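You operate a simulated robot arm through the tools that you are given. There is no shell and no other tool. Be economical: measure what you need, move in short steps, check, and stop when the job is done.

You run a simulated robot arm. Do the job below in one go: nothing can be reset, and whatever is moved stays where it is left.

JOB
Wipe the wet glue off the clamped pot's break, release the pot and stand it on the turntable.
Fine: sponge stick back in its cup; switch the extractor off once the glue is gone.
Where things are to end (x, y in the base frame): small orange pot within 25 mm of [390, 130].

It is judged by the outcome, as a careful person would: the job done as asked, and still so three seconds after it is handed in. It fails if anything else is knocked over, pushed out of place, dropped, spilled or broken.

ROBOT AND FRAMES
A 7-joint arm with a two-finger parallel gripper, fixed in place. Base frame: the origin is at the foot of the arm, x ahead of it, y to its left, z up; the work surface is at about z = 4. Readings come in mm, degrees, newtons and seconds.
With the tool pointing down near the work surface it reaches from about 240 to 620 mm from the base axis. Its first joint turns from -66.0 to 66.0 degrees. Payload 2.6 kg.
The tool frame sits at the grasp point between the pads (the TCP): z along the fingers, y along the line on which they close. The tips reach 30 mm beyond it. Largest opening 94 mm; finger width 28, thickness 10; the body of the gripper, 50 by 96 mm, starts 55 mm behind the TCP.
Orientation is that of the tool frame in the base frame, as [roll, pitch, yaw] about the fixed x, y, z axes, in that order (R = Rz(yaw) Ry(pitch) Rx(roll)). With the fingers straight down and closing along the base's y, the tool's x points along the base's -x, its y along +y and its z along -z.

CONTROLS
- The arm moves only by the tool apply_moves. Its argument "targets" is a list of rows, each a list of 3 entries, a list of its own where there are three numbers: the shift along the tool's x, y, z in m, then the turn, a rotation vector about the tool's x, y, z in degrees, then the finger opening in m, from 0 to 0.094. In form: [[[dx, dy, dz], [wx, wy, wz], jaw], ...]. A call has 1 to 12 rows; each row is the pose to reach, as a shift and turn from the pose commanded when the call began, along the tool's axes at that moment. Rows are played at 5 a second. More than 50 mm and 8.6 degrees between two rows, or a gripper value outside its range, and nothing of the call is played. Where a pose cannot be reached the arm comes as near as it can. A force on the tool above 40 N (or 10 N above the force at the start of the call, whichever is more), or a blocked arm, ends the call early, and 0.2 s more pass. The fingers move at their own pace (about 72 mm/s each) and stop on an object; they squeeze with about 25 N. The grip force told is the motor's: it shows also when the fingers shut on nothing. Time passes only in rows, and 0.2 s behind the last, so rows that repeat a pose let the fingers close. The reply holds the time, the measured pose of the TCP, the force on the tool along the base axes, the opening and the grip force, in the units named above and with some noise, with the torque about the TCP (base axes, N m) and any sound that the robot's microphone picked up.
- Cameras (640 x 400 px; columns grow to the right, rows downward): "scene" is fixed at [8.3, 425.7, 562]; the picture's right is [-0.86, -0.51, 0.00], its down [-0.25, 0.43, -0.87] and it looks along [0.44, -0.75, -0.49] (base axes); focal length 309 px, centre (320, 200). "wrist" rides on the gripper at [76, 14, -102] in the tool frame; the picture's right is [-0.18, 0.98, 0.00], its down [-0.75, -0.14, -0.64] and it looks along [-0.63, -0.12, 0.77] (tool axes); focal length 243 px, centre (320, 200).
- capture(camera): a new picture of that camera. The clock stands still meanwhile.
- locate(camera, pixels): for up to 12 pixels [column, row] of the newest picture of that camera ("zoom" is the newest enlarged one), the place [x, y, z] in the base frame of the surface seen there, good to about 3 mm, but the place of the scene camera against the robot may be out by one fixed shift of up to 25 mm in any direction. The clock stands still meanwhile.
- inspect(camera, box): a new picture of the part [left, top, right, bottom] of that camera's present view, enlarged. The clock stands still meanwhile.
- sign_off(): hands the job in; it is judged then, once.

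Keep the steps short. Do not move on a guess: measure, check each grasp and each placing, and mend mistakes. In all there are 80 turns and 46 pictures (those below and enlarged ones count). Leave the gripper open and the arm clear of the work at the hand-in unless told otherwise, and finish with a single line.

The tools are called as a command line: name --argument value ..., lists and objects as JSON in quotes. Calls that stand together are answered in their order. apply_moves: Moves the arm, as the interface text tells. Its arguments: {"type":"object","properties":{"targets":{"type":"array"}},"required":["targets"]} The other tools are called the same way: capture (camera) takes a picture; locate (camera, pixels) gives the place of the surface under pixels of a picture; inspect (camera, box) takes an enlarged picture of a part of a camera's view; sign_off () hands the job in.

At the start:

```text
clock: 0.0
eef_pos: [316.1, -96.1, 409.1]
tcp_rot: [-180.0, 0.0, -180.0]
contact_force: [-0.3, 0.1, 0.0]
torque: [0.02, 0.02, 0.0]
grip_width: 94.1
finger_force: 0.0
```

scene: 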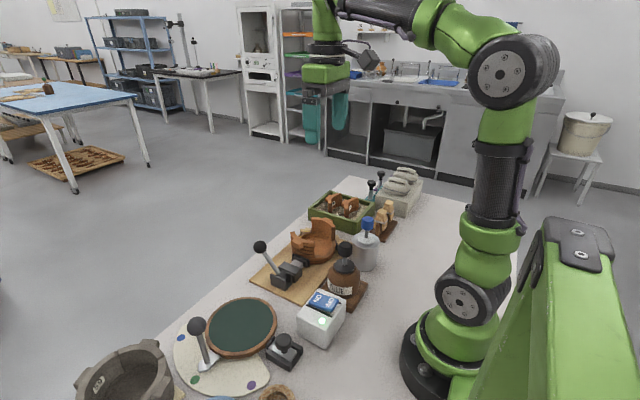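
wrist: 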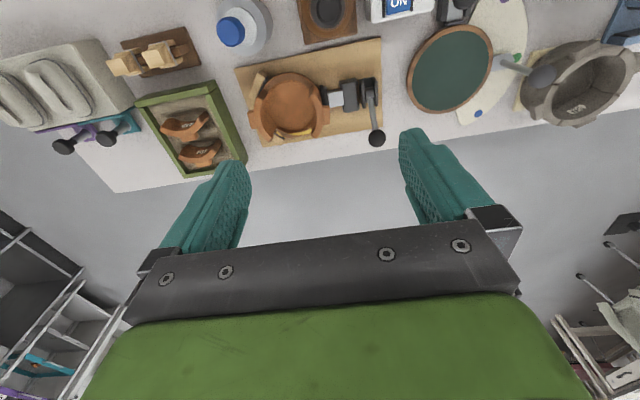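

I see the clamped pot, turntable, rocker box and bottles. I'll enlarge the main areas of both views first.

inspect --camera "scene" --box '[230, 160, 440, 310]'

inspect --camera "scene" --box '[60, 270, 360, 400]'

inspect --camera "wrist" --box '[100, 0, 420, 190]'

inspect --camera "wrist" --box '[360, 0, 640, 170]'

```text
2.67 times, centred on (335, 235) of scene
```

zoom: 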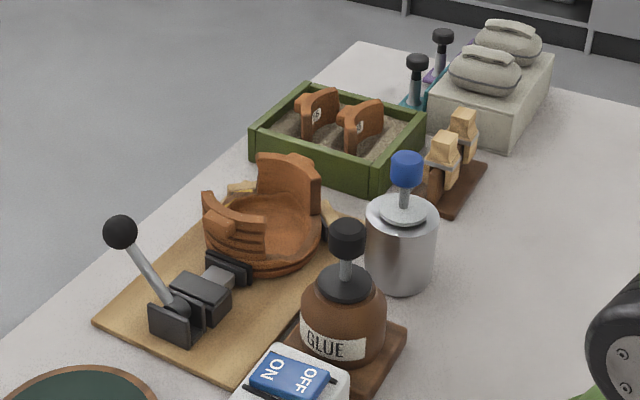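

```text
2.13 times, centred on (210, 335) of scene
```

zoom: 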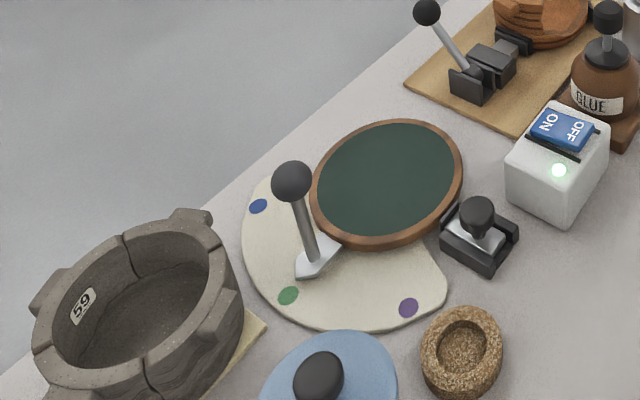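

```text
2.00 times, centred on (260, 95) of wrist
```

zoom: 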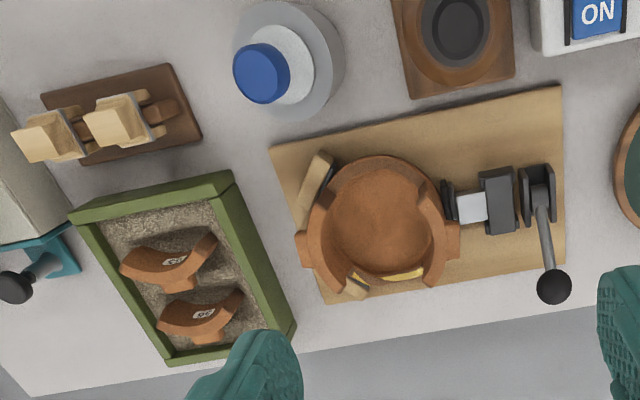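

```text
2.29 times, centred on (500, 85) of wrist
```

zoom: 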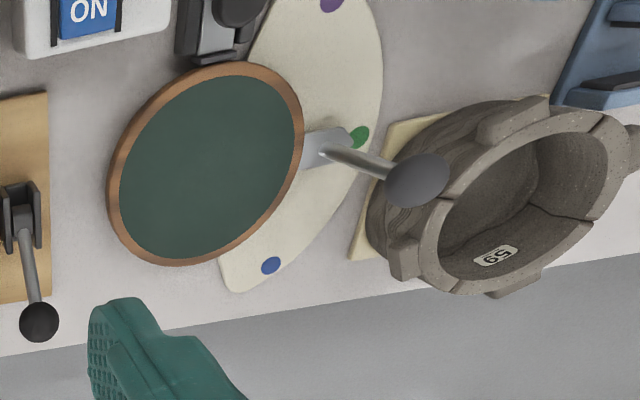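

Next I'll measure the main parts in the wrist picture, which has no shift, and some of the same points in the scene to find its shift.

locate --camera "wrist" --pixels '[[290, 112], [301, 137], [231, 32], [262, 15], [377, 138], [370, 100], [399, 4], [450, 70], [256, 105], [325, 120], [270, 125], [322, 97]]'

locate --camera "scene" --pixels '[[241, 326], [260, 246], [368, 222], [367, 245], [331, 296], [315, 303], [321, 320], [345, 246], [197, 325], [285, 340], [305, 224], [363, 262]]'

```text
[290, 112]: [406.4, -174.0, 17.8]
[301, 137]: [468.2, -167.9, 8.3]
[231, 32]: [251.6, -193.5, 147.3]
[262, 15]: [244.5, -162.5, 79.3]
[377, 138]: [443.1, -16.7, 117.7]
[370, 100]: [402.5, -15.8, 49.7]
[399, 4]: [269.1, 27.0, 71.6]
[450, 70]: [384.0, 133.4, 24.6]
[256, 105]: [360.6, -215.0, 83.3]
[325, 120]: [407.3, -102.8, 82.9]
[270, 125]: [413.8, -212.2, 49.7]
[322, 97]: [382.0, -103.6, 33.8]
```

```text
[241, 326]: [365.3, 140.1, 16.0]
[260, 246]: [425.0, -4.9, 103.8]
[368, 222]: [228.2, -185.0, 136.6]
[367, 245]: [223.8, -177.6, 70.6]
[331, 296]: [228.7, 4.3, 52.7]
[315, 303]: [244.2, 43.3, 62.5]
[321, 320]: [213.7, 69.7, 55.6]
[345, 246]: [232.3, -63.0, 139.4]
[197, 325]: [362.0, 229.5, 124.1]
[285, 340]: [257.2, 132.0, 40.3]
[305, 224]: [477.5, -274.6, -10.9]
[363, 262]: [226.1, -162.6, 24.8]
```

The scene reads about (-20, +8, -9) mm off. I need a closer look at the pot and clamp, so I'll move back and down for the wrist camera.

apply_moves --targets '[[[0.022, -0.015, 0.025], [0, 0, 0], 0.094], [[0.044, -0.03, 0.05], [0, 0, 0], 0.094], [[0.066, -0.04, 0.08], [0, 0, 0], 0.094], [[0.066, -0.04, 0.08], [0, 0, 0], 0.094]]'

capture --camera "wrist"

```text
clock: 1.0
eef_pos: [247.5, -136.9, 327.7]
tcp_rot: [180.0, 0.0, -179.9]
contact_force: [0.3, -0.4, 0.2]
torque: [-0.01, -0.03, -0.01]
grip_width: 94.2
finger_force: 0.0
```

```text
39 pictures are left
```

wrist: 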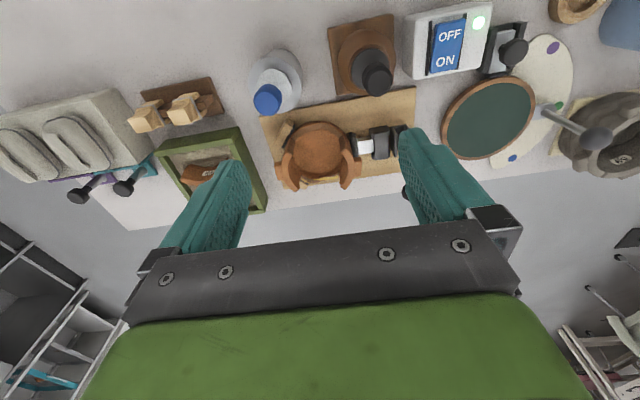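

inspect --camera "wrist" --box '[240, 40, 420, 200]'

inspect --camera "scene" --box '[240, 200, 400, 310]'

```text
2.50 times, centred on (330, 120) of wrist
```

zoom: 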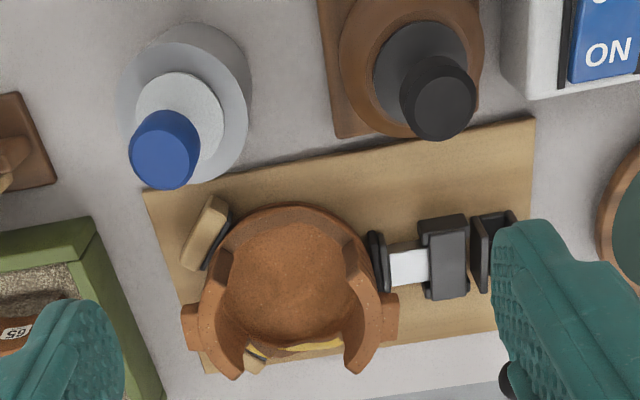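

```text
3.64 times, centred on (320, 255) of scene
```

zoom: 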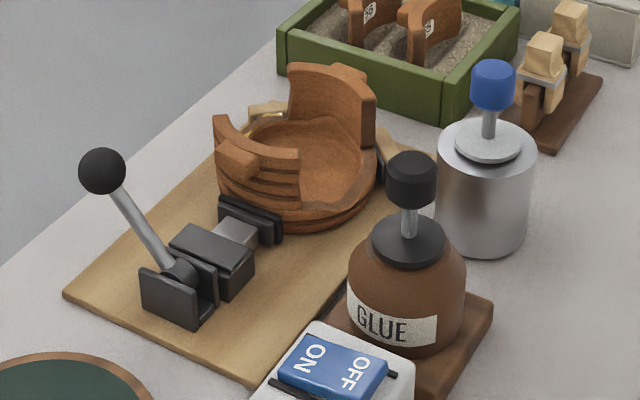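

The pot is held between the vise pad and two wooden stops. Its low wall on the far side (+x) shows yellow glue at zoom (310,348). I'll tilt the tool so the camera looks straight down on that break.

apply_moves --targets '[[[-0.04, -0.007, 0.0], [0, 7.8, 0], 0.094], [[-0.08, -0.013, 0.01], [0, 15.6, 0], 0.094], [[-0.12, -0.02, 0.025], [0, 23.4, 0], 0.094], [[-0.165, -0.027, 0.045], [0, 31.2, 0], 0.094], [[-0.21, -0.033, 0.065], [0, 39, 0], 0.094], [[-0.21, -0.033, 0.065], [0, 39, 0], 0.094]]'

capture --camera "wrist"

```text
clock: 2.4
eef_pos: [392.2, -144.5, 289.0]
tcp_rot: [-177.7, -34.3, -179.9]
contact_force: [-1.5, -1.5, 2.0]
torque: [0.18, -0.23, -0.15]
grip_width: 94.1
finger_force: 0.0
out of reach, approached as far as the arm can: row 4, 5, 6
```

```text
36 pictures are left
```

wrist: 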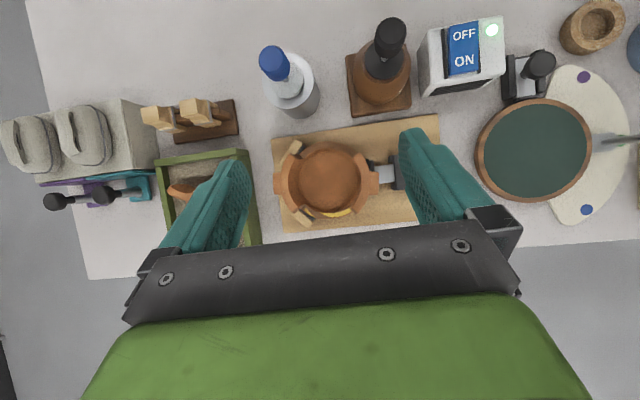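

inspect --camera "wrist" --box '[265, 125, 415, 235]'

locate --camera "wrist" --pixels '[[272, 63], [295, 90], [312, 75], [325, 178], [325, 214], [345, 213], [310, 212], [281, 188], [370, 185], [325, 145], [535, 150], [390, 38]]'

```text
3.64 times, centred on (340, 180) of wrist
```

zoom: 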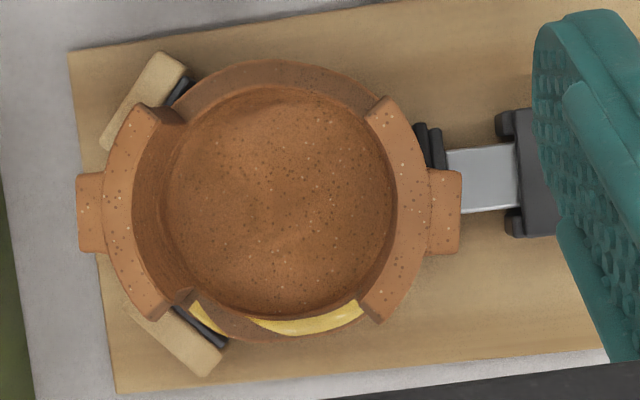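

```text
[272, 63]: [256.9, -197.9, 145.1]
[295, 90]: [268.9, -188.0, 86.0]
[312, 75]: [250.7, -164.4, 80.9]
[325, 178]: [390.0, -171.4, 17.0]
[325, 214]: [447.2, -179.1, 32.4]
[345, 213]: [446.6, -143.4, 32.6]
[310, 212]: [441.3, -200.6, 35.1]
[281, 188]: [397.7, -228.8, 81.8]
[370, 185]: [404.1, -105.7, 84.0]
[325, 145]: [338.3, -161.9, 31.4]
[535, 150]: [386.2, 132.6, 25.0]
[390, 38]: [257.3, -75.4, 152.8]
```

The glue lies on the far rim ledge at z≈33, from about y -205 to -138. Next I'll set the tool upright again and move back for a look at the sponge cup.

apply_moves --targets '[[[0.025, 0.0, 0.02], [0, -7.8, 0], 0.094], [[0.05, 0.0, 0.04], [0, -15.6, 0], 0.094], [[0.075, 0.0, 0.06], [0, -23.4, 0], 0.094], [[0.1, 0.0, 0.08], [0, -31.2, 0], 0.094], [[0.125, 0.0, 0.1], [0, -39, 0], 0.094], [[0.125, 0.0, 0.1], [0, -39, 0], 0.094]]'

```text
clock: 3.8
eef_pos: [226.3, -149.0, 273.7]
tcp_rot: [-177.8, 4.8, -178.6]
contact_force: [-0.7, 0.0, -0.4]
torque: [-0.01, -0.01, -0.01]
grip_width: 94.4
finger_force: 0.0
```

Commanded equals the reached pose. I'll straighten the residual tilt, then yaw 90° to see the cup from the +y side while staying high over the bottles.

apply_moves --targets '[[[0.0, 0.0, 0.0], [-2.2, 4.8, 1.4], 0.094], [[-0.015, 0.03, 0.0], [-2.2, 4.8, 1.4], 0.094], [[-0.025, 0.065, 0.0], [-2.2, 4.8, 1.4], 0.094], [[-0.025, 0.065, 0.0], [-2.2, 4.8, 1.4], 0.094]]'

apply_moves --targets '[[[0, 0, 0], [0, 0, 8], 0.094], [[0, 0, 0], [0, 0, 16], 0.094], [[0, 0, 0], [0, 0, 24], 0.094], [[0, 0, 0], [0, 0, 32], 0.094], [[0, 0, 0], [0, 0, 40], 0.094], [[0, 0, 0], [0, 0, 48], 0.094], [[0, 0, 0], [0, 0, 56], 0.094], [[0, 0, 0], [0, 0, 64], 0.094], [[0, 0, 0], [0, 0, 72], 0.094], [[0, 0, 0], [0, 0, 80], 0.094], [[0, 0, 0], [0, 0, 88], 0.094], [[0, 0, 0.02], [0, 0, 90], 0.094]]'

capture --camera "wrist"

```text
clock: 4.8
eef_pos: [255.0, -83.0, 275.1]
tcp_rot: [179.8, 0.0, 179.9]
contact_force: [-0.6, -0.5, -0.8]
torque: [0.01, -0.02, -0.02]
grip_width: 93.8
finger_force: 0.0
```

```text
clock: 7.4
eef_pos: [253.2, -81.7, 255.8]
tcp_rot: [-180.0, -0.1, 89.9]
contact_force: [0.2, 1.1, 0.0]
torque: [0.02, 0.0, 0.01]
grip_width: 94.1
finger_force: 0.1
```

```text
34 pictures are left
```

wrist: 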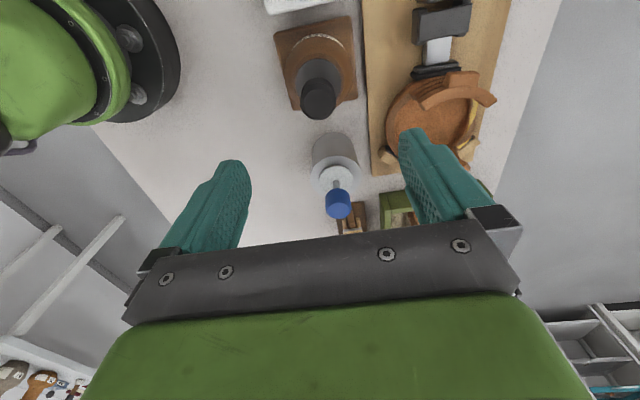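

inspect --camera "wrist" --box '[290, 120, 390, 240]'

locate --camera "wrist" --pixels '[[338, 206], [338, 195], [328, 204], [349, 204], [336, 183], [322, 172], [352, 172], [312, 165], [360, 165], [334, 142], [318, 92], [335, 163]]'

```text
3.33 times, centred on (340, 180) of wrist
```

zoom: 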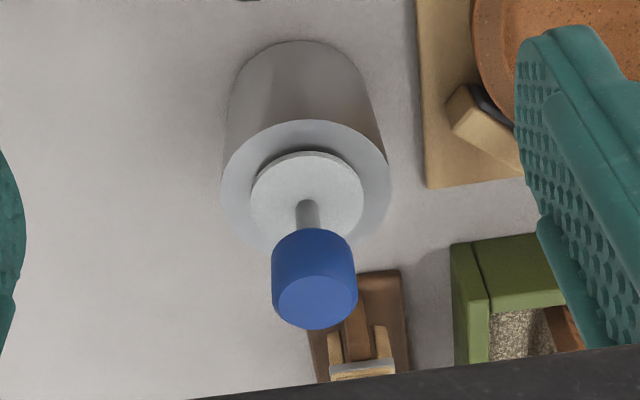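

```text
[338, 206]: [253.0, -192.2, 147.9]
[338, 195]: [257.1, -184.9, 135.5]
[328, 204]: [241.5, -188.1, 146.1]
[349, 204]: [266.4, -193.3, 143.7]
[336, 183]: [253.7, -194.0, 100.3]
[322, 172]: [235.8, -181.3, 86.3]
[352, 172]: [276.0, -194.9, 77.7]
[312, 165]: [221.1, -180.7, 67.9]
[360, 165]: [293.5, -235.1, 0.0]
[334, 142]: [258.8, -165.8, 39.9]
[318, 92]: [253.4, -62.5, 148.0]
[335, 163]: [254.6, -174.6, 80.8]
```

The blue knob's centre is at about (254,-197), z 120–148, and its sponge head sits inside the can. I'll yaw back so the fingers close along y, the wiping direction, and move above the knob.

apply_moves --targets '[[[-0.01, 0, 0], [0, 0, -8], 0.094], [[-0.02, 0, 0], [0, 0, -16], 0.094], [[-0.03, 0, 0], [0, 0, -24], 0.094], [[-0.04, 0, 0], [0, 0, -32], 0.094], [[-0.05, 0, 0], [0, 0, -40], 0.094], [[-0.06, 0, 0], [0, 0, -48], 0.094], [[-0.07, 0, 0], [0, 0, -56], 0.094], [[-0.08, 0, 0], [0, 0, -64], 0.094], [[-0.09, 0, 0], [0, 0, -72], 0.094], [[-0.1, 0, 0], [0, 0, -80], 0.094], [[-0.11, 0, 0], [0, 0, -86], 0.094], [[-0.115, 0.001, 0], [0, 0, -90], 0.094]]'

capture --camera "wrist"

```text
clock: 10.0
eef_pos: [252.3, -197.3, 254.9]
tcp_rot: [179.8, 0.0, -180.0]
contact_force: [0.2, -0.2, -0.1]
torque: [0.01, -0.01, -0.03]
grip_width: 93.9
finger_force: 0.1
```

```text
32 pictures are left
```

wrist: 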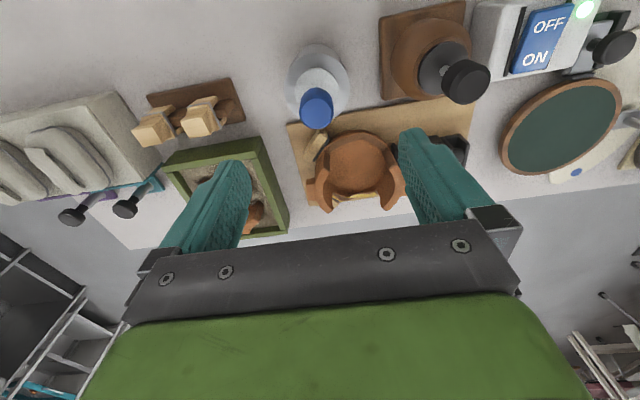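

locate --camera "wrist" --pixels '[[317, 114], [317, 122], [302, 110], [332, 110], [317, 95], [317, 90], [345, 80], [291, 90], [317, 105]]'

```text
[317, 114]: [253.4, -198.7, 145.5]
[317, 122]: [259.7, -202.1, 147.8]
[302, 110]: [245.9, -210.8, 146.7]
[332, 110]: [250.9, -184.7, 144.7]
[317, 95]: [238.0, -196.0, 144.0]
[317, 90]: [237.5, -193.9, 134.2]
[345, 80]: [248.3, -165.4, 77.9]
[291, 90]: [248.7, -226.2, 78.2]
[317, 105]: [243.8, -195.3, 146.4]
```

The knob's centre is (251,-198). I'll go down with the jaw at 60 mm to z≈136.

apply_moves --targets '[[[0.001, 0, 0.03], [0, 0, 0], 0.06], [[0.001, 0, 0.06], [0, 0, 0], 0.06], [[0.001, 0, 0.09], [0, 0, 0], 0.06], [[0.001, 0, 0.119], [0, 0, 0], 0.06], [[0.001, 0, 0.119], [0, 0, 0], 0.06]]'

apply_moves --targets '[[[0, 0, 0], [0, 0, 0], 0.015], [[0, 0, 0], [0, 0, 0], 0.015], [[0, 0, 0], [0, 0, 0], 0.015]]'

```text
clock: 11.2
eef_pos: [252.5, -196.5, 134.9]
tcp_rot: [179.8, 0.0, 180.0]
contact_force: [0.2, -0.3, -1.0]
torque: [-0.01, -0.01, 0.01]
grip_width: 60.3
finger_force: 0.0
```

```text
clock: 12.0
eef_pos: [250.9, -198.2, 134.3]
tcp_rot: [179.9, 0.0, 179.9]
contact_force: [-0.6, -2.0, 1.3]
torque: [-0.09, -0.03, -0.04]
grip_width: 29.9
finger_force: 25.1
```

The grip is firm at 29.9 mm. Now I'll lift straight up 130 mm and look.

apply_moves --targets '[[[0, 0, -0.02], [0, 0, 0], 0.015], [[0, 0, -0.045], [0, 0, 0], 0.015], [[0, 0, -0.075], [0, 0, 0], 0.015], [[0, 0, -0.105], [0, 0, 0], 0.015], [[0, 0, -0.13], [0, 0, 0], 0.015], [[0, 0, -0.13], [0, 0, 0], 0.015]]'

inspect --camera "scene" --box '[290, 130, 450, 280]'

capture --camera "wrist"

```text
clock: 13.4
eef_pos: [251.1, -198.0, 267.7]
tcp_rot: [179.9, 0.0, -180.0]
contact_force: [-0.2, -0.2, -0.5]
torque: [0.06, -0.01, 0.03]
grip_width: 29.6
finger_force: 24.9
```

```text
2.67 times, centred on (370, 205) of scene
```

zoom: 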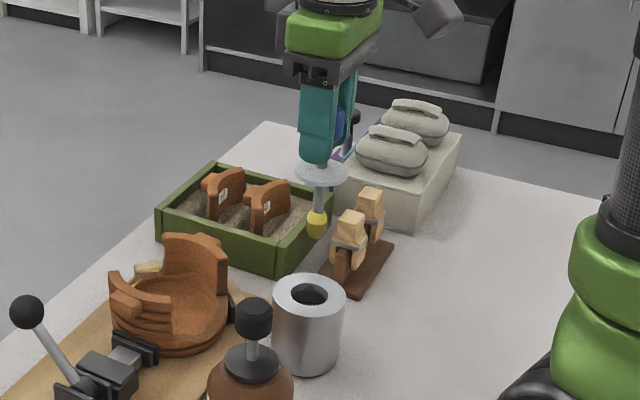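

```text
30 pictures are left
```

wrist: 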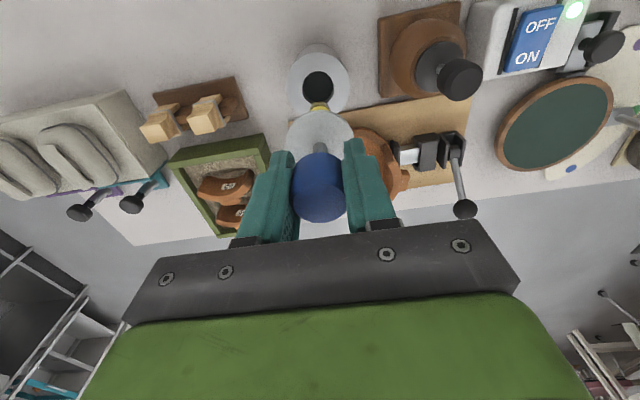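

The stick has a small yellow sponge tip and a disc guard further up. I'll measure the tip and guard heights.

locate --camera "zoom" --pixels '[[317, 234], [317, 225], [318, 213], [319, 200], [321, 165], [300, 172], [345, 172], [321, 178], [308, 295], [310, 280], [338, 125], [318, 190]]'

locate --camera "wrist" --pixels '[[320, 103], [320, 107], [320, 110], [320, 118], [320, 125], [302, 130], [352, 130], [318, 190], [303, 85], [332, 85], [318, 70], [318, 87]]'

```text
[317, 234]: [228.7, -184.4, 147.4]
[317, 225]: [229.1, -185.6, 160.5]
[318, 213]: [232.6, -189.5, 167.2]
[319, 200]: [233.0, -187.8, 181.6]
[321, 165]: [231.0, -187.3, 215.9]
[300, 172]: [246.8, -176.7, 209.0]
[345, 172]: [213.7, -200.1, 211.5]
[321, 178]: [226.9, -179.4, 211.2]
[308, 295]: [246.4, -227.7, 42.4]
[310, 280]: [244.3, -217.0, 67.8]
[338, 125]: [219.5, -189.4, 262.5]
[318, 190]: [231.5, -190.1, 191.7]
```

```text
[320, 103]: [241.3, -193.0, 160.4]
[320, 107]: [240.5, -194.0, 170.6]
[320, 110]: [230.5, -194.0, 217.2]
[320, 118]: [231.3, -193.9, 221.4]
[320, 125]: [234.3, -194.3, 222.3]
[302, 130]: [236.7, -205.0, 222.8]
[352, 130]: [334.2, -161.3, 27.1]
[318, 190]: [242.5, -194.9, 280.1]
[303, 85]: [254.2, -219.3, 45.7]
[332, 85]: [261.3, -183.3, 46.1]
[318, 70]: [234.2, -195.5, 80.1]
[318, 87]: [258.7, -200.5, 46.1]
```

The sponge bottom is about 114 mm below the TCP and the guard about 50 mm below, so the guard clears the z 83 walls while wiping. I'll carry it over the far ledge at (446,-167), staying high.

apply_moves --targets '[[[-0.04, 0.006, 0.0], [0, 0, 0], 0.015], [[-0.08, 0.012, 0.0], [0, 0, 0], 0.015], [[-0.12, 0.018, 0.01], [0, 0, 0], 0.015], [[-0.16, 0.025, 0.025], [0, 0, 0], 0.015], [[-0.194, 0.031, 0.05], [0, 0, 0], 0.015], [[-0.194, 0.031, 0.08], [0, 0, 0], 0.015], [[-0.194, 0.031, 0.08], [0, 0, 0], 0.015]]'

inspect --camera "scene" --box '[240, 160, 400, 280]'

inspect --camera "wrist" --box '[240, 30, 400, 200]'

```text
clock: 15.0
eef_pos: [445.4, -166.1, 185.8]
tcp_rot: [179.9, 0.0, 180.0]
contact_force: [0.6, 0.0, -0.3]
torque: [0.04, 0.0, 0.0]
grip_width: 29.7
finger_force: 24.8
```

```text
3.33 times, centred on (320, 220) of scene
```

zoom: 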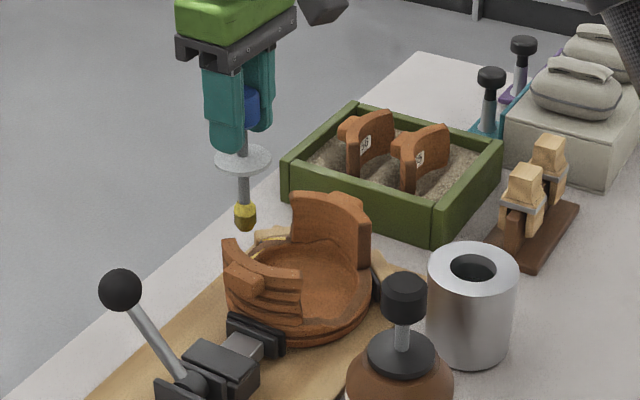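

```text
2.35 times, centred on (320, 115) of wrist
```

zoom: 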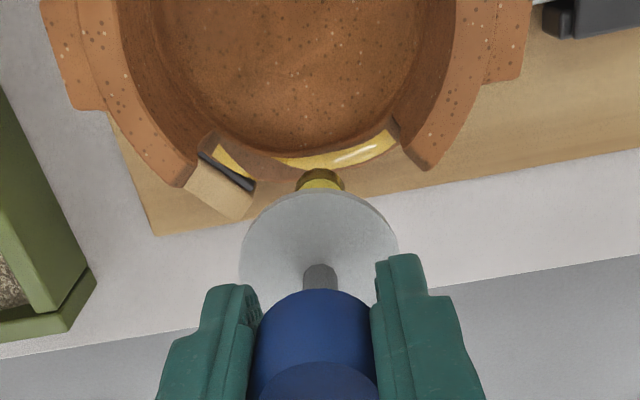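

I'll locate the glue edges and the sponge in this close view.

locate --camera "zoom" --pixels '[[218, 152], [240, 175], [280, 160], [320, 163], [350, 155], [380, 140], [392, 128], [322, 172], [322, 178], [200, 140], [405, 145], [260, 160]]'

```text
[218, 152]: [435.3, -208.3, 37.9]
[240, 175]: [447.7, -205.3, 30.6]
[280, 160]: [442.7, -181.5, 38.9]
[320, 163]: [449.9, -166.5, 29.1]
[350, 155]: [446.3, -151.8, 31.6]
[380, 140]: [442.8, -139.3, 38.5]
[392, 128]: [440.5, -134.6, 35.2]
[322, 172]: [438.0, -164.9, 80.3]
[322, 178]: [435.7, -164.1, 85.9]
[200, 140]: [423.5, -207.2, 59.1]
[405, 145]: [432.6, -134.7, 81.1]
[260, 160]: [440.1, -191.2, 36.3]
```

The glue arc is about centre (394,-168), radius 55, from -40° to +36°. Now I'll lower gently at the middle until there is light contact.

apply_moves --targets '[[[0.0, 0, 0.015], [0, 0, 0], 0.015], [[-0.001, -0.001, 0.03], [0, 0, 0], 0.015], [[-0.001, -0.001, 0.034], [0, 0, 0], 0.015], [[-0.001, -0.001, 0.037], [0, 0, 0], 0.015], [[-0.001, -0.001, 0.037], [0, 0, 0], 0.015]]'

inspect --camera "wrist" --box '[240, 30, 400, 200]'

```text
clock: 16.2
eef_pos: [445.7, -167.3, 148.6]
tcp_rot: [179.9, -0.1, 180.0]
contact_force: [-0.1, -0.3, 0.2]
torque: [0.04, -0.02, 0.0]
grip_width: 29.6
finger_force: 25.3
```

```text
2.35 times, centred on (320, 115) of wrist
```

zoom: 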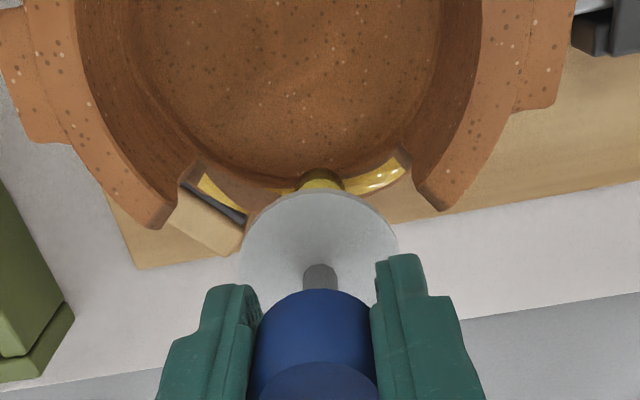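

No contact yet. I'll lower a further 3 mm in small steps.

apply_moves --targets '[[[0, 0, 0.001], [0, 0, 0], 0.015], [[0, 0, 0.002], [0, 0, 0], 0.015], [[0, 0, 0.003], [0, 0, 0], 0.015]]'

apply_moves --targets '[[[0, 0, 0.001], [0, 0, 0], 0.015], [[0, 0, 0.002], [0, 0, 0], 0.015]]'

```text
clock: 17.0
eef_pos: [446.7, -165.3, 146.8]
tcp_rot: [179.9, 0.0, 180.0]
contact_force: [0.2, 0.2, 0.1]
torque: [-0.02, 0.03, -0.03]
grip_width: 29.7
finger_force: 24.9
```

```text
clock: 17.6
eef_pos: [446.9, -167.0, 143.6]
tcp_rot: [179.9, 0.0, -179.9]
contact_force: [0.3, 0.4, -0.6]
torque: [0.02, 0.0, 0.03]
grip_width: 29.7
finger_force: 24.3
```

apply_moves --targets '[[[0, 0, 0.001], [0, 0, 0], 0.015], [[0, 0, 0.002], [0, 0, 0], 0.015]]'

inspect --camera "scene" --box '[265, 190, 345, 260]'

```text
clock: 18.2
eef_pos: [444.8, -167.8, 142.4]
tcp_rot: [179.8, 0.0, -180.0]
contact_force: [-0.5, -0.2, -0.8]
torque: [0.02, -0.02, 0.0]
grip_width: 29.6
finger_force: 24.6
```

```text
5.71 times, centred on (305, 225) of scene
```

zoom: 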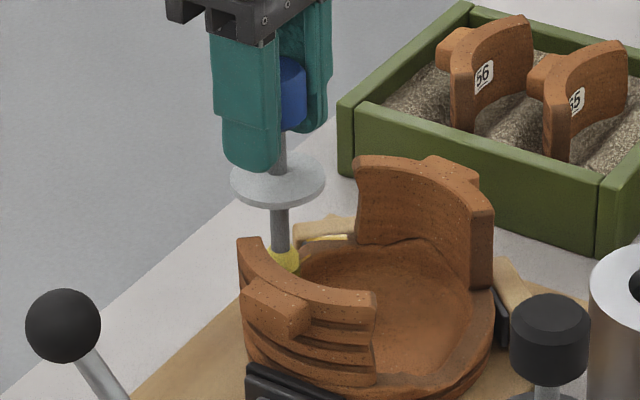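

locate --camera "zoom" --pixels '[[283, 266], [290, 262], [281, 250], [281, 235], [240, 180], [322, 180], [330, 238], [280, 205]]'

apply_moves --targets '[[[0, 0, 0.001], [0, 0, 0], 0.015], [[0, 0, 0.002], [0, 0, 0], 0.015], [[0, 0, 0.002], [0, 0, 0], 0.015]]'

```text
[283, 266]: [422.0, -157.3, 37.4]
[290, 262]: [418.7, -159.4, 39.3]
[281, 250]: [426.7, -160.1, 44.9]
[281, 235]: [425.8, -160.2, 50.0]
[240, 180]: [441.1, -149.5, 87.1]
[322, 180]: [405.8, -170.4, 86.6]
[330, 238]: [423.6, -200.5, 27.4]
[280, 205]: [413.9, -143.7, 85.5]
```

```text
clock: 19.0
eef_pos: [447.1, -166.1, 140.7]
tcp_rot: [179.9, 0.0, -180.0]
contact_force: [-0.3, -0.2, -0.8]
torque: [-0.01, -0.04, 0.0]
grip_width: 29.7
finger_force: 24.6
```

There is still no force, so the sponge may be very soft. By measurement it should be at the ledge, so I'll wipe along the arc toward +y and check the effect.

apply_moves --targets '[[[0.0012, 0.0112, 0], [0, 0, 0], 0.015], [[0.003, 0.017, 0], [0, 0, 0], 0.015], [[0.0051, 0.0228, 0], [0, 0, 0], 0.015], [[0.0087, 0.0294, 0], [0, 0, 0], 0.015], [[0.0087, 0.0294, 0], [0, 0, 0], 0.015], [[0.0051, 0.0228, 0], [0, 0, 0], 0.015], [[0.0012, 0.0112, 0], [0, 0, 0], 0.015], [[0, 0, 0], [0, 0, 0], 0.015], [[0.0012, -0.0112, 0], [0, 0, 0], 0.015], [[0.0012, -0.0112, 0], [0, 0, 0], 0.015]]'

inspect --camera "wrist" --box '[240, 30, 400, 200]'

```text
clock: 21.2
eef_pos: [444.8, -179.5, 140.5]
tcp_rot: [179.9, 0.0, -179.9]
contact_force: [-0.8, -0.9, 0.2]
torque: [0.02, -0.02, -0.01]
grip_width: 29.7
finger_force: 25.0
```

```text
2.35 times, centred on (320, 115) of wrist
```

zoom: 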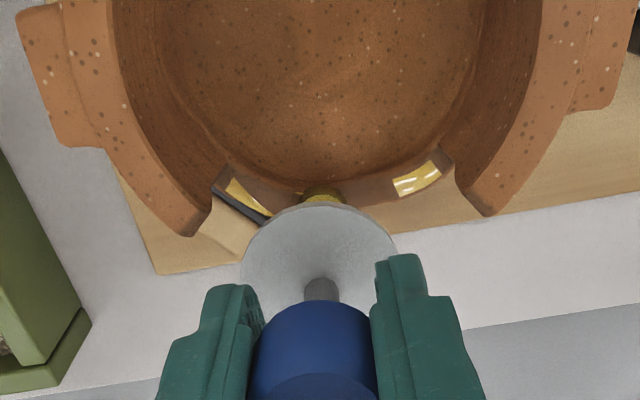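

The middle is clean, but patches remain at zoom (415,180) and (245,200). I'll measure them.

locate --camera "zoom" --pixels '[[395, 185], [415, 180], [438, 167], [405, 195], [435, 180], [232, 185], [245, 200], [262, 215], [370, 195], [320, 195], [280, 200], [225, 240]]'

```text
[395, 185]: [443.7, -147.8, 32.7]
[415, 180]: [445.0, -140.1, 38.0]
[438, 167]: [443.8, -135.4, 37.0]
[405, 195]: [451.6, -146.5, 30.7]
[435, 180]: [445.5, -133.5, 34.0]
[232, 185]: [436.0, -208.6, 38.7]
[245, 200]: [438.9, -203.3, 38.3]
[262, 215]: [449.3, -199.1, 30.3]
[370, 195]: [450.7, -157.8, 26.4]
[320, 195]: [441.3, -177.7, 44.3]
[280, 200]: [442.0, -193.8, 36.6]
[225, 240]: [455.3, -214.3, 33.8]
```

The right patch lies about 3 mm further out than my path, centred (445,-140). I'll wipe it again slowly on the corrected line.

apply_moves --targets '[[[-0.0012, 0.014, 0], [0, 0, 0], 0.015], [[-0.0015, 0.026, 0], [0, 0, 0], 0.015], [[-0.0015, 0.03, 0], [0, 0, 0], 0.015], [[-0.0012, 0.034, 0], [0, 0, 0], 0.015], [[-0.0005, 0.038, 0], [0, 0, 0], 0.015], [[0.0, 0.041, 0], [0, 0, 0], 0.015], [[0.0, 0.042, 0], [0, 0, 0], 0.015], [[0.0, 0.038, 0], [0, 0, 0], 0.015], [[-0.0015, 0.034, 0], [0, 0, 0], 0.015], [[-0.0015, 0.03, 0], [0, 0, 0], 0.015], [[-0.001, 0.015, 0], [0, 0, 0], 0.015], [[0, 0, 0], [0, 0, 0], 0.015]]'

inspect --camera "wrist" --box '[240, 30, 400, 200]'

```text
clock: 23.8
eef_pos: [446.9, -178.6, 139.9]
tcp_rot: [179.8, -0.1, 179.9]
contact_force: [0.9, -0.2, -1.5]
torque: [0.04, -0.01, 0.01]
grip_width: 30.0
finger_force: 24.6
```

```text
2.35 times, centred on (320, 115) of wrist
```

zoom: 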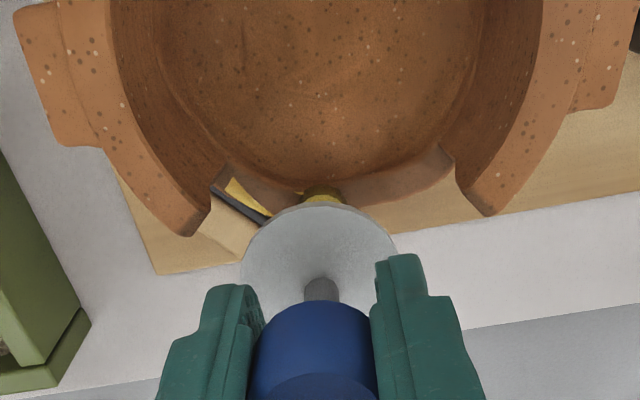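

The right side is clean. Now the left patch at about (439,-204), slightly higher since its ledge reads z≈38 and a wooden stop is close by.

apply_moves --targets '[[[0.0025, -0.009, -0.001], [0, 0, 0], 0.015], [[0.0038, -0.014, -0.001], [0, 0, 0], 0.015], [[0.0048, -0.018, -0.001], [0, 0, 0], 0.015], [[0.006, -0.021, -0.001], [0, 0, 0], 0.015], [[0.007, -0.0235, -0.001], [0, 0, 0], 0.015], [[0.008, -0.026, -0.001], [0, 0, 0], 0.015], [[0.008, -0.026, -0.001], [0, 0, 0], 0.015], [[0.006, -0.022, -0.001], [0, 0, 0], 0.015], [[0.004, -0.018, -0.001], [0, 0, 0], 0.015], [[0.003, -0.012, -0.001], [0, 0, 0], 0.015], [[0, 0.01, -0.001], [0, 0, 0], 0.015], [[0, 0.03, -0.001], [0, 0, 0], 0.015]]'

inspect --camera "wrist" --box '[240, 30, 400, 200]'

```text
clock: 26.4
eef_pos: [446.1, -145.4, 142.7]
tcp_rot: [179.9, 0.0, -180.0]
contact_force: [-0.3, -0.3, -0.1]
torque: [0.02, -0.01, -0.01]
grip_width: 29.7
finger_force: 25.2
```

```text
2.35 times, centred on (320, 115) of wrist
```

zoom: 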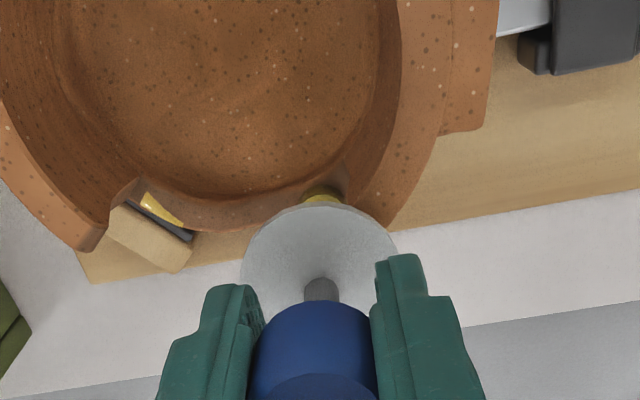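

locate --camera "zoom" --pixels '[[143, 193], [153, 205], [165, 214], [180, 224], [150, 195], [172, 208], [145, 212], [175, 232], [200, 220], [240, 222], [150, 235], [165, 220]]'

```text
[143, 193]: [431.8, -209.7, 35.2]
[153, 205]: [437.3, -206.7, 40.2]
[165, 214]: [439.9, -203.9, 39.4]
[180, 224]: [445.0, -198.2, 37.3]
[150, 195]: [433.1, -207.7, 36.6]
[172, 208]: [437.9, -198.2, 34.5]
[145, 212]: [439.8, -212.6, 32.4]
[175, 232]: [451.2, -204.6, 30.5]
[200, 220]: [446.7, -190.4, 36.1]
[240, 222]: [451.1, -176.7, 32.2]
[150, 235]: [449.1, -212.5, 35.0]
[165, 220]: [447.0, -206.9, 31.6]
```

A thin strip remains, a bit further out. I'll wipe again 4 mm further outward, at the same height because the stop tops read lower than the ledge.

apply_moves --targets '[[[0, -0.022, 0], [0, 0, 0], 0.015], [[-0.001, -0.042, 0], [0, 0, 0], 0.015], [[0, -0.049, 0.001], [0, 0, 0], 0.015], [[0.002, -0.053, 0.001], [0, 0, 0], 0.015], [[0.004, -0.056, 0.001], [0, 0, 0], 0.015], [[0.006, -0.0585, 0.001], [0, 0, 0], 0.015], [[0.008, -0.06, 0.001], [0, 0, 0], 0.015], [[0.006, -0.0585, 0.001], [0, 0, 0], 0.015], [[0.004, -0.056, 0.001], [0, 0, 0], 0.015], [[0.001, -0.052, 0.001], [0, 0, 0], 0.015], [[0, -0.04, 0], [0, 0, 0], 0.015], [[0, -0.015, 0], [0, 0, 0], 0.015]]'

inspect --camera "wrist" --box '[240, 30, 400, 200]'

```text
clock: 29.0
eef_pos: [446.2, -161.7, 140.6]
tcp_rot: [179.9, -0.1, 179.9]
contact_force: [0.3, 0.8, -0.8]
torque: [0.02, 0.02, -0.02]
grip_width: 29.5
finger_force: 25.5
```

```text
2.35 times, centred on (320, 115) of wrist
```

zoom: 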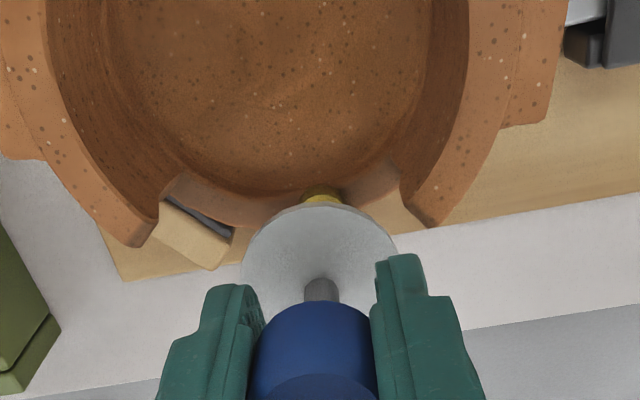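

All visible glue is gone. I'll lift and carry the stick back above its cup.

apply_moves --targets '[[[0, 0, -0.04], [0, 0, 0], 0.015], [[0, 0, -0.08], [0, 0, 0], 0.015], [[0.015, -0.003, -0.115], [0, 0, 0], 0.015], [[0.055, -0.01, -0.127], [0, 0, 0], 0.015], [[0.1, -0.018, -0.127], [0, 0, 0], 0.015], [[0.145, -0.026, -0.127], [0, 0, 0], 0.015], [[0.18, -0.033, -0.127], [0, 0, 0], 0.015], [[0.1945, -0.0355, -0.127], [0, 0, 0], 0.015], [[0.1945, -0.0355, -0.127], [0, 0, 0], 0.015]]'

capture --camera "wrist"

inspect --camera "scene" --box '[240, 140, 400, 280]'

```text
clock: 31.0
eef_pos: [246.7, -197.0, 269.2]
tcp_rot: [179.9, 0.0, -180.0]
contact_force: [0.1, 0.3, -0.6]
torque: [0.01, 0.01, 0.02]
grip_width: 29.5
finger_force: 25.3
```

```text
21 pictures are left
```

wrist: 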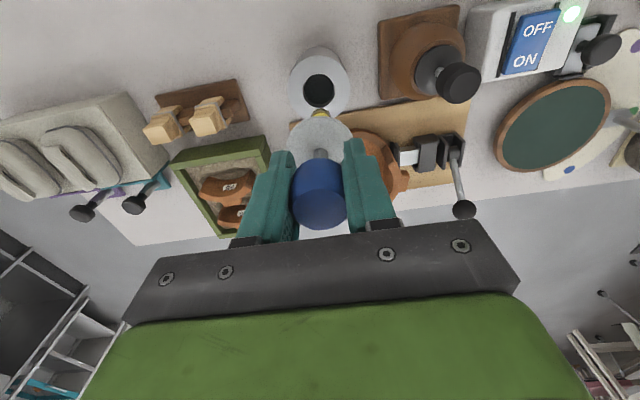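

```text
2.86 times, centred on (320, 210) of scene
```

zoom: 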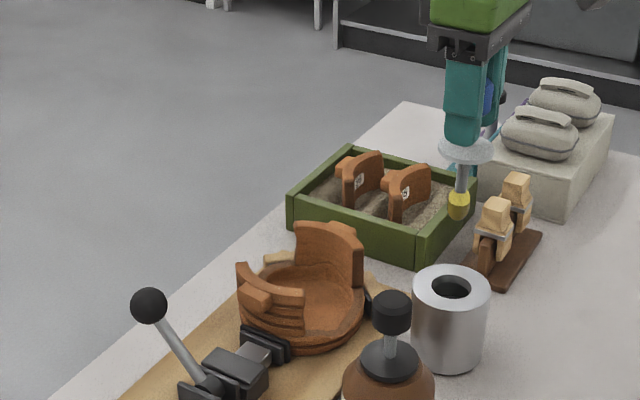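

Compared with just after the pick-up, the hole sits 5 rows lower, and x reads 246.7 against 251. I'll correct +4.4 mm in x, lower partway and check.

apply_moves --targets '[[[-0.0044, -0.001, 0], [0, 0, 0], 0.015], [[-0.0044, -0.001, 0.03], [0, 0, 0], 0.015], [[-0.0044, -0.001, 0.055], [0, 0, 0], 0.015], [[-0.0044, -0.001, 0.055], [0, 0, 0], 0.015]]'

inspect --camera "scene" --box '[320, 180, 400, 280]'

inspect --camera "wrist" --box '[260, 20, 380, 130]'

```text
clock: 32.0
eef_pos: [253.6, -197.2, 212.4]
tcp_rot: [179.8, -0.1, 179.9]
contact_force: [0.3, 0.1, 0.0]
torque: [0.03, -0.02, -0.02]
grip_width: 29.5
finger_force: 24.7
```

```text
4.00 times, centred on (360, 230) of scene
```

zoom: 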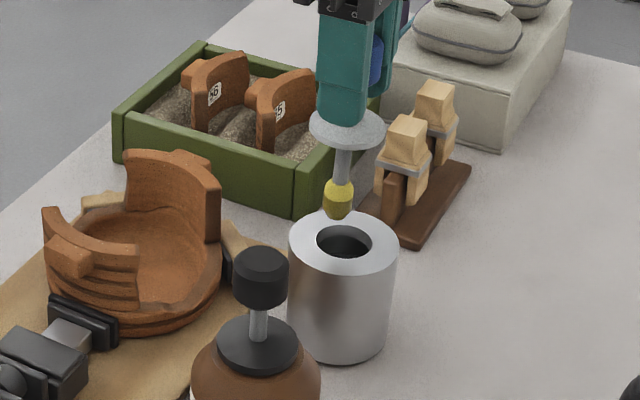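

```text
3.64 times, centred on (320, 75) of wrist
```

zoom: 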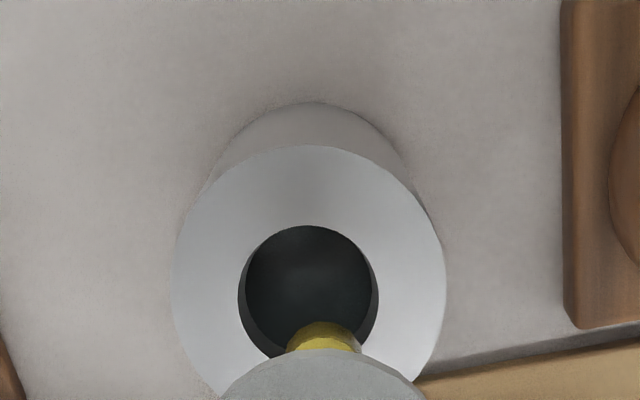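

I'll measure the cup mouth edges against the tool position.

locate --camera "zoom" --pixels '[[235, 290], [382, 290], [308, 222], [180, 280], [440, 280], [310, 150], [325, 340], [300, 345], [350, 345], [320, 355]]'

```text
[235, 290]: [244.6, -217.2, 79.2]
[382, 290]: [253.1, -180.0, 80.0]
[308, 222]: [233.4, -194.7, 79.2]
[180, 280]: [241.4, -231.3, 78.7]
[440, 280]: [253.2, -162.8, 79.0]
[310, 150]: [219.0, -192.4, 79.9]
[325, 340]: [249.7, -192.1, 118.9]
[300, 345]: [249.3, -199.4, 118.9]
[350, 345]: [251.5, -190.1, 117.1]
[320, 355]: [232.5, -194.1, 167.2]
```

The mouth is centred at about (252,-198) and 37 mm wide, so the sponge fits easily. I'll lower to the original grasp height, 135.

apply_moves --targets '[[[0.001, -0.001, 0.02], [0, 0, 0], 0.015], [[0.001, -0.001, 0.04], [0, 0, 0], 0.015], [[0.001, -0.001, 0.06], [0, 0, 0], 0.015], [[0.001, -0.001, 0.07], [0, 0, 0], 0.015], [[0.001, -0.001, 0.075], [0, 0, 0], 0.015], [[0.001, -0.001, 0.075], [0, 0, 0], 0.015]]'

apply_moves --targets '[[[0, 0, 0.001], [0, 0, 0], 0.015], [[0, 0, 0.002], [0, 0, 0], 0.015], [[0, 0, 0.002], [0, 0, 0], 0.015]]'

```text
clock: 33.4
eef_pos: [254.9, -198.8, 137.8]
tcp_rot: [179.8, 0.0, 179.9]
contact_force: [-0.8, -1.1, -1.2]
torque: [0.03, -0.01, 0.0]
grip_width: 29.6
finger_force: 24.8
```

```text
clock: 34.2
eef_pos: [255.4, -199.1, 135.1]
tcp_rot: [179.9, 0.0, -180.0]
contact_force: [1.0, 0.3, 0.1]
torque: [0.0, -0.01, 0.0]
grip_width: 29.5
finger_force: 25.5
```

Height is 135.1 with no contact. I'll nudge x back 2.5 mm, settle 1.5 mm lower, then open.

apply_moves --targets '[[[0.0025, 0.001, 0], [0, 0, 0], 0.015], [[0.0025, 0.001, 0.0015], [0, 0, 0], 0.015], [[0.0025, 0.001, 0.0015], [0, 0, 0], 0.015]]'

apply_moves --targets '[[[0, 0, 0], [0, 0, 0], 0.035], [[0, 0, 0], [0, 0, 0], 0.06], [[0, 0, 0], [0, 0, 0], 0.06], [[0, 0, -0.03], [0, 0, 0], 0.06], [[0, 0, -0.06], [0, 0, 0], 0.06], [[0, 0, -0.1], [0, 0, 0], 0.06], [[0, 0, -0.12], [0, 0, 0], 0.06]]'

capture --camera "wrist"

```text
clock: 35.0
eef_pos: [251.2, -198.9, 133.7]
tcp_rot: [179.9, -0.1, 179.9]
contact_force: [0.8, 0.9, -0.6]
torque: [0.0, 0.02, -0.02]
grip_width: 29.7
finger_force: 24.7
```

```text
clock: 36.6
eef_pos: [251.1, -200.1, 254.1]
tcp_rot: [179.8, -0.1, 180.0]
contact_force: [0.0, 0.1, 0.1]
torque: [0.02, -0.02, -0.03]
grip_width: 60.0
finger_force: 0.1
```

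```text
17 pictures are left
```

wrist: 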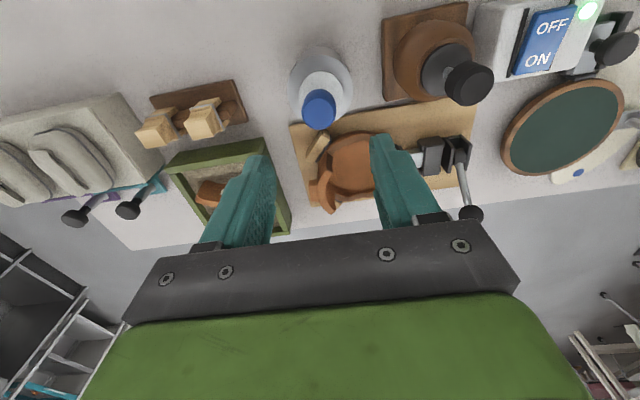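

The stick stands in its cup. Before switching anything I'll locate the rocker and confirm its state.

locate --camera "wrist" --pixels '[[552, 27], [538, 60], [545, 43], [528, 70], [570, 10], [587, 11], [515, 30], [512, 75], [590, 55]]'

inspect --camera "scene" --box '[280, 270, 370, 360]'

```text
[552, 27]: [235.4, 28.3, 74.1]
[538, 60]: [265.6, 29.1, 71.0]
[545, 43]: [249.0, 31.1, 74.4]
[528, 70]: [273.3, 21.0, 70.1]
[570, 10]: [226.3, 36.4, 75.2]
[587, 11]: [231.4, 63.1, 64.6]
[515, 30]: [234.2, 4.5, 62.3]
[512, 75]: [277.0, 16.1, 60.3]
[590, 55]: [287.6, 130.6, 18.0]
```

```text
4.44 times, centred on (325, 315) of scene
```

zoom: 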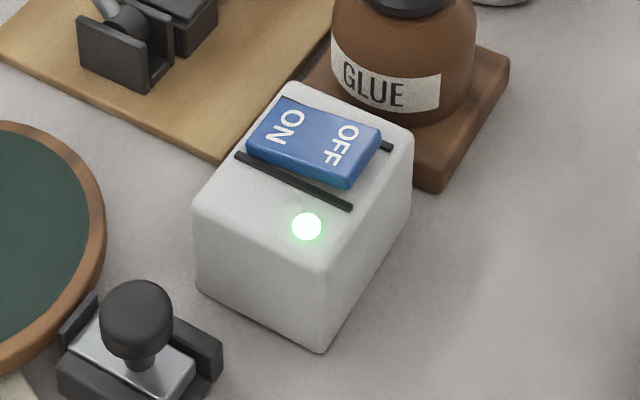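

Power is on: the light is lit and the ON side is pressed (z 70 against 75 at OFF). OFF's end is at about (232,28). I'll yaw 90° and open to 50 mm so one finger comes above OFF, with the tool at (262,28).

apply_moves --targets '[[[-0.001, 0.019, 0], [0, 0, 7.5], 0.05], [[-0.002, 0.038, 0], [0, 0, 15], 0.05], [[-0.003, 0.057, 0], [0, 0, 22.5], 0.05], [[-0.004, 0.076, 0], [0, 0, 30], 0.05], [[-0.005, 0.095, 0], [0, 0, 37.5], 0.05], [[-0.006, 0.114, 0], [0, 0, 45], 0.05], [[-0.007, 0.133, 0], [0, 0, 52.5], 0.05], [[-0.008, 0.152, 0], [0, 0, 60], 0.05], [[-0.009, 0.171, 0], [0, 0, 67.5], 0.05], [[-0.01, 0.19, 0], [0, 0, 75], 0.05], [[-0.011, 0.209, 0], [0, 0, 82.5], 0.05], [[-0.011, 0.227, 0], [0, 0, 90], 0.05]]'

capture --camera "wrist"

```text
clock: 39.2
eef_pos: [265.2, 27.4, 253.8]
tcp_rot: [-180.0, 0.0, 89.8]
contact_force: [0.5, 0.8, 0.5]
torque: [-0.03, -0.02, 0.03]
grip_width: 50.1
finger_force: 0.1
```

```text
15 pictures are left
```

wrist: 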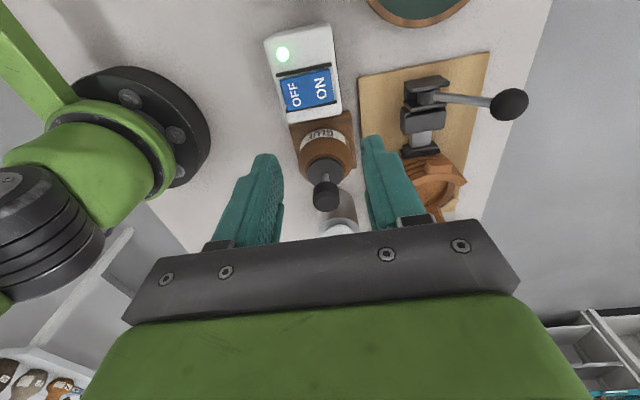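

locate --camera "wrist" --pixels '[[293, 95], [321, 88], [285, 92], [286, 82], [286, 105], [330, 85], [283, 54], [334, 100], [306, 90], [510, 103], [440, 97], [418, 135]]'

```text
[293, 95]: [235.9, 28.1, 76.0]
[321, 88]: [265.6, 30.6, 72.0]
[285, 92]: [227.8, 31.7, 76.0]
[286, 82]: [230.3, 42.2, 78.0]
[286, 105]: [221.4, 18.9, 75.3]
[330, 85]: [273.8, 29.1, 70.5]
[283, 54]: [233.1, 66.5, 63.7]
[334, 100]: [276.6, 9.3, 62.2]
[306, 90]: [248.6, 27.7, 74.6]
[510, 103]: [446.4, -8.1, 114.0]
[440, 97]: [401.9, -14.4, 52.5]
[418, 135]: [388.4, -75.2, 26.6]
```

OFF's end centre is (231,30), top z≈76. I'll lower to just above it with the tips near z 82.

apply_moves --targets '[[[0.002, -0.003, 0.04], [0, 0, 0], 0.05], [[0.002, -0.003, 0.08], [0, 0, 0], 0.05], [[0.002, -0.003, 0.12], [0, 0, 0], 0.05], [[0.002, -0.003, 0.141], [0, 0, 0], 0.05], [[0.002, -0.003, 0.141], [0, 0, 0], 0.05]]'

apply_moves --targets '[[[0, 0, 0.003], [0, 0, 0], 0.05], [[0, 0, 0.006], [0, 0, 0], 0.05], [[0, 0, 0.008], [0, 0, 0], 0.05], [[0, 0, 0.01], [0, 0, 0], 0.05]]'

```text
clock: 40.4
eef_pos: [258.3, 29.7, 114.5]
tcp_rot: [-180.0, -0.1, 90.0]
contact_force: [0.1, 0.6, -0.2]
torque: [0.02, 0.0, -0.01]
grip_width: 49.9
finger_force: 0.0
```

```text
clock: 41.4
eef_pos: [259.8, 29.2, 103.4]
tcp_rot: [179.9, -0.1, 90.0]
contact_force: [-0.8, -0.2, 0.8]
torque: [-0.02, 0.01, -0.02]
grip_width: 50.0
finger_force: 0.1
heard: click
```

A click was heard. I'll rise and check the light.

apply_moves --targets '[[[0, 0, -0.04], [0, 0, 0], 0.05], [[0, 0, -0.08], [0, 0, 0], 0.05], [[0, 0, -0.12], [0, 0, 0], 0.05], [[0, 0, -0.15], [0, 0, 0], 0.05]]'

capture --camera "wrist"

```text
clock: 42.4
eef_pos: [261.4, 27.5, 256.6]
tcp_rot: [-180.0, -0.1, 90.0]
contact_force: [0.7, -0.1, -0.2]
torque: [0.02, 0.01, 0.02]
grip_width: 50.0
finger_force: 0.0
heard: click
```

```text
14 pictures are left
```

wrist: 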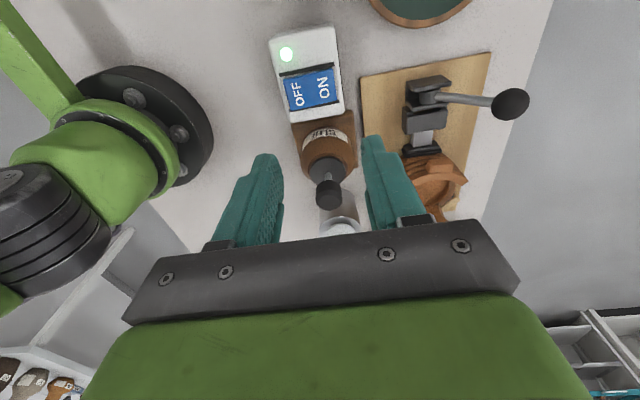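

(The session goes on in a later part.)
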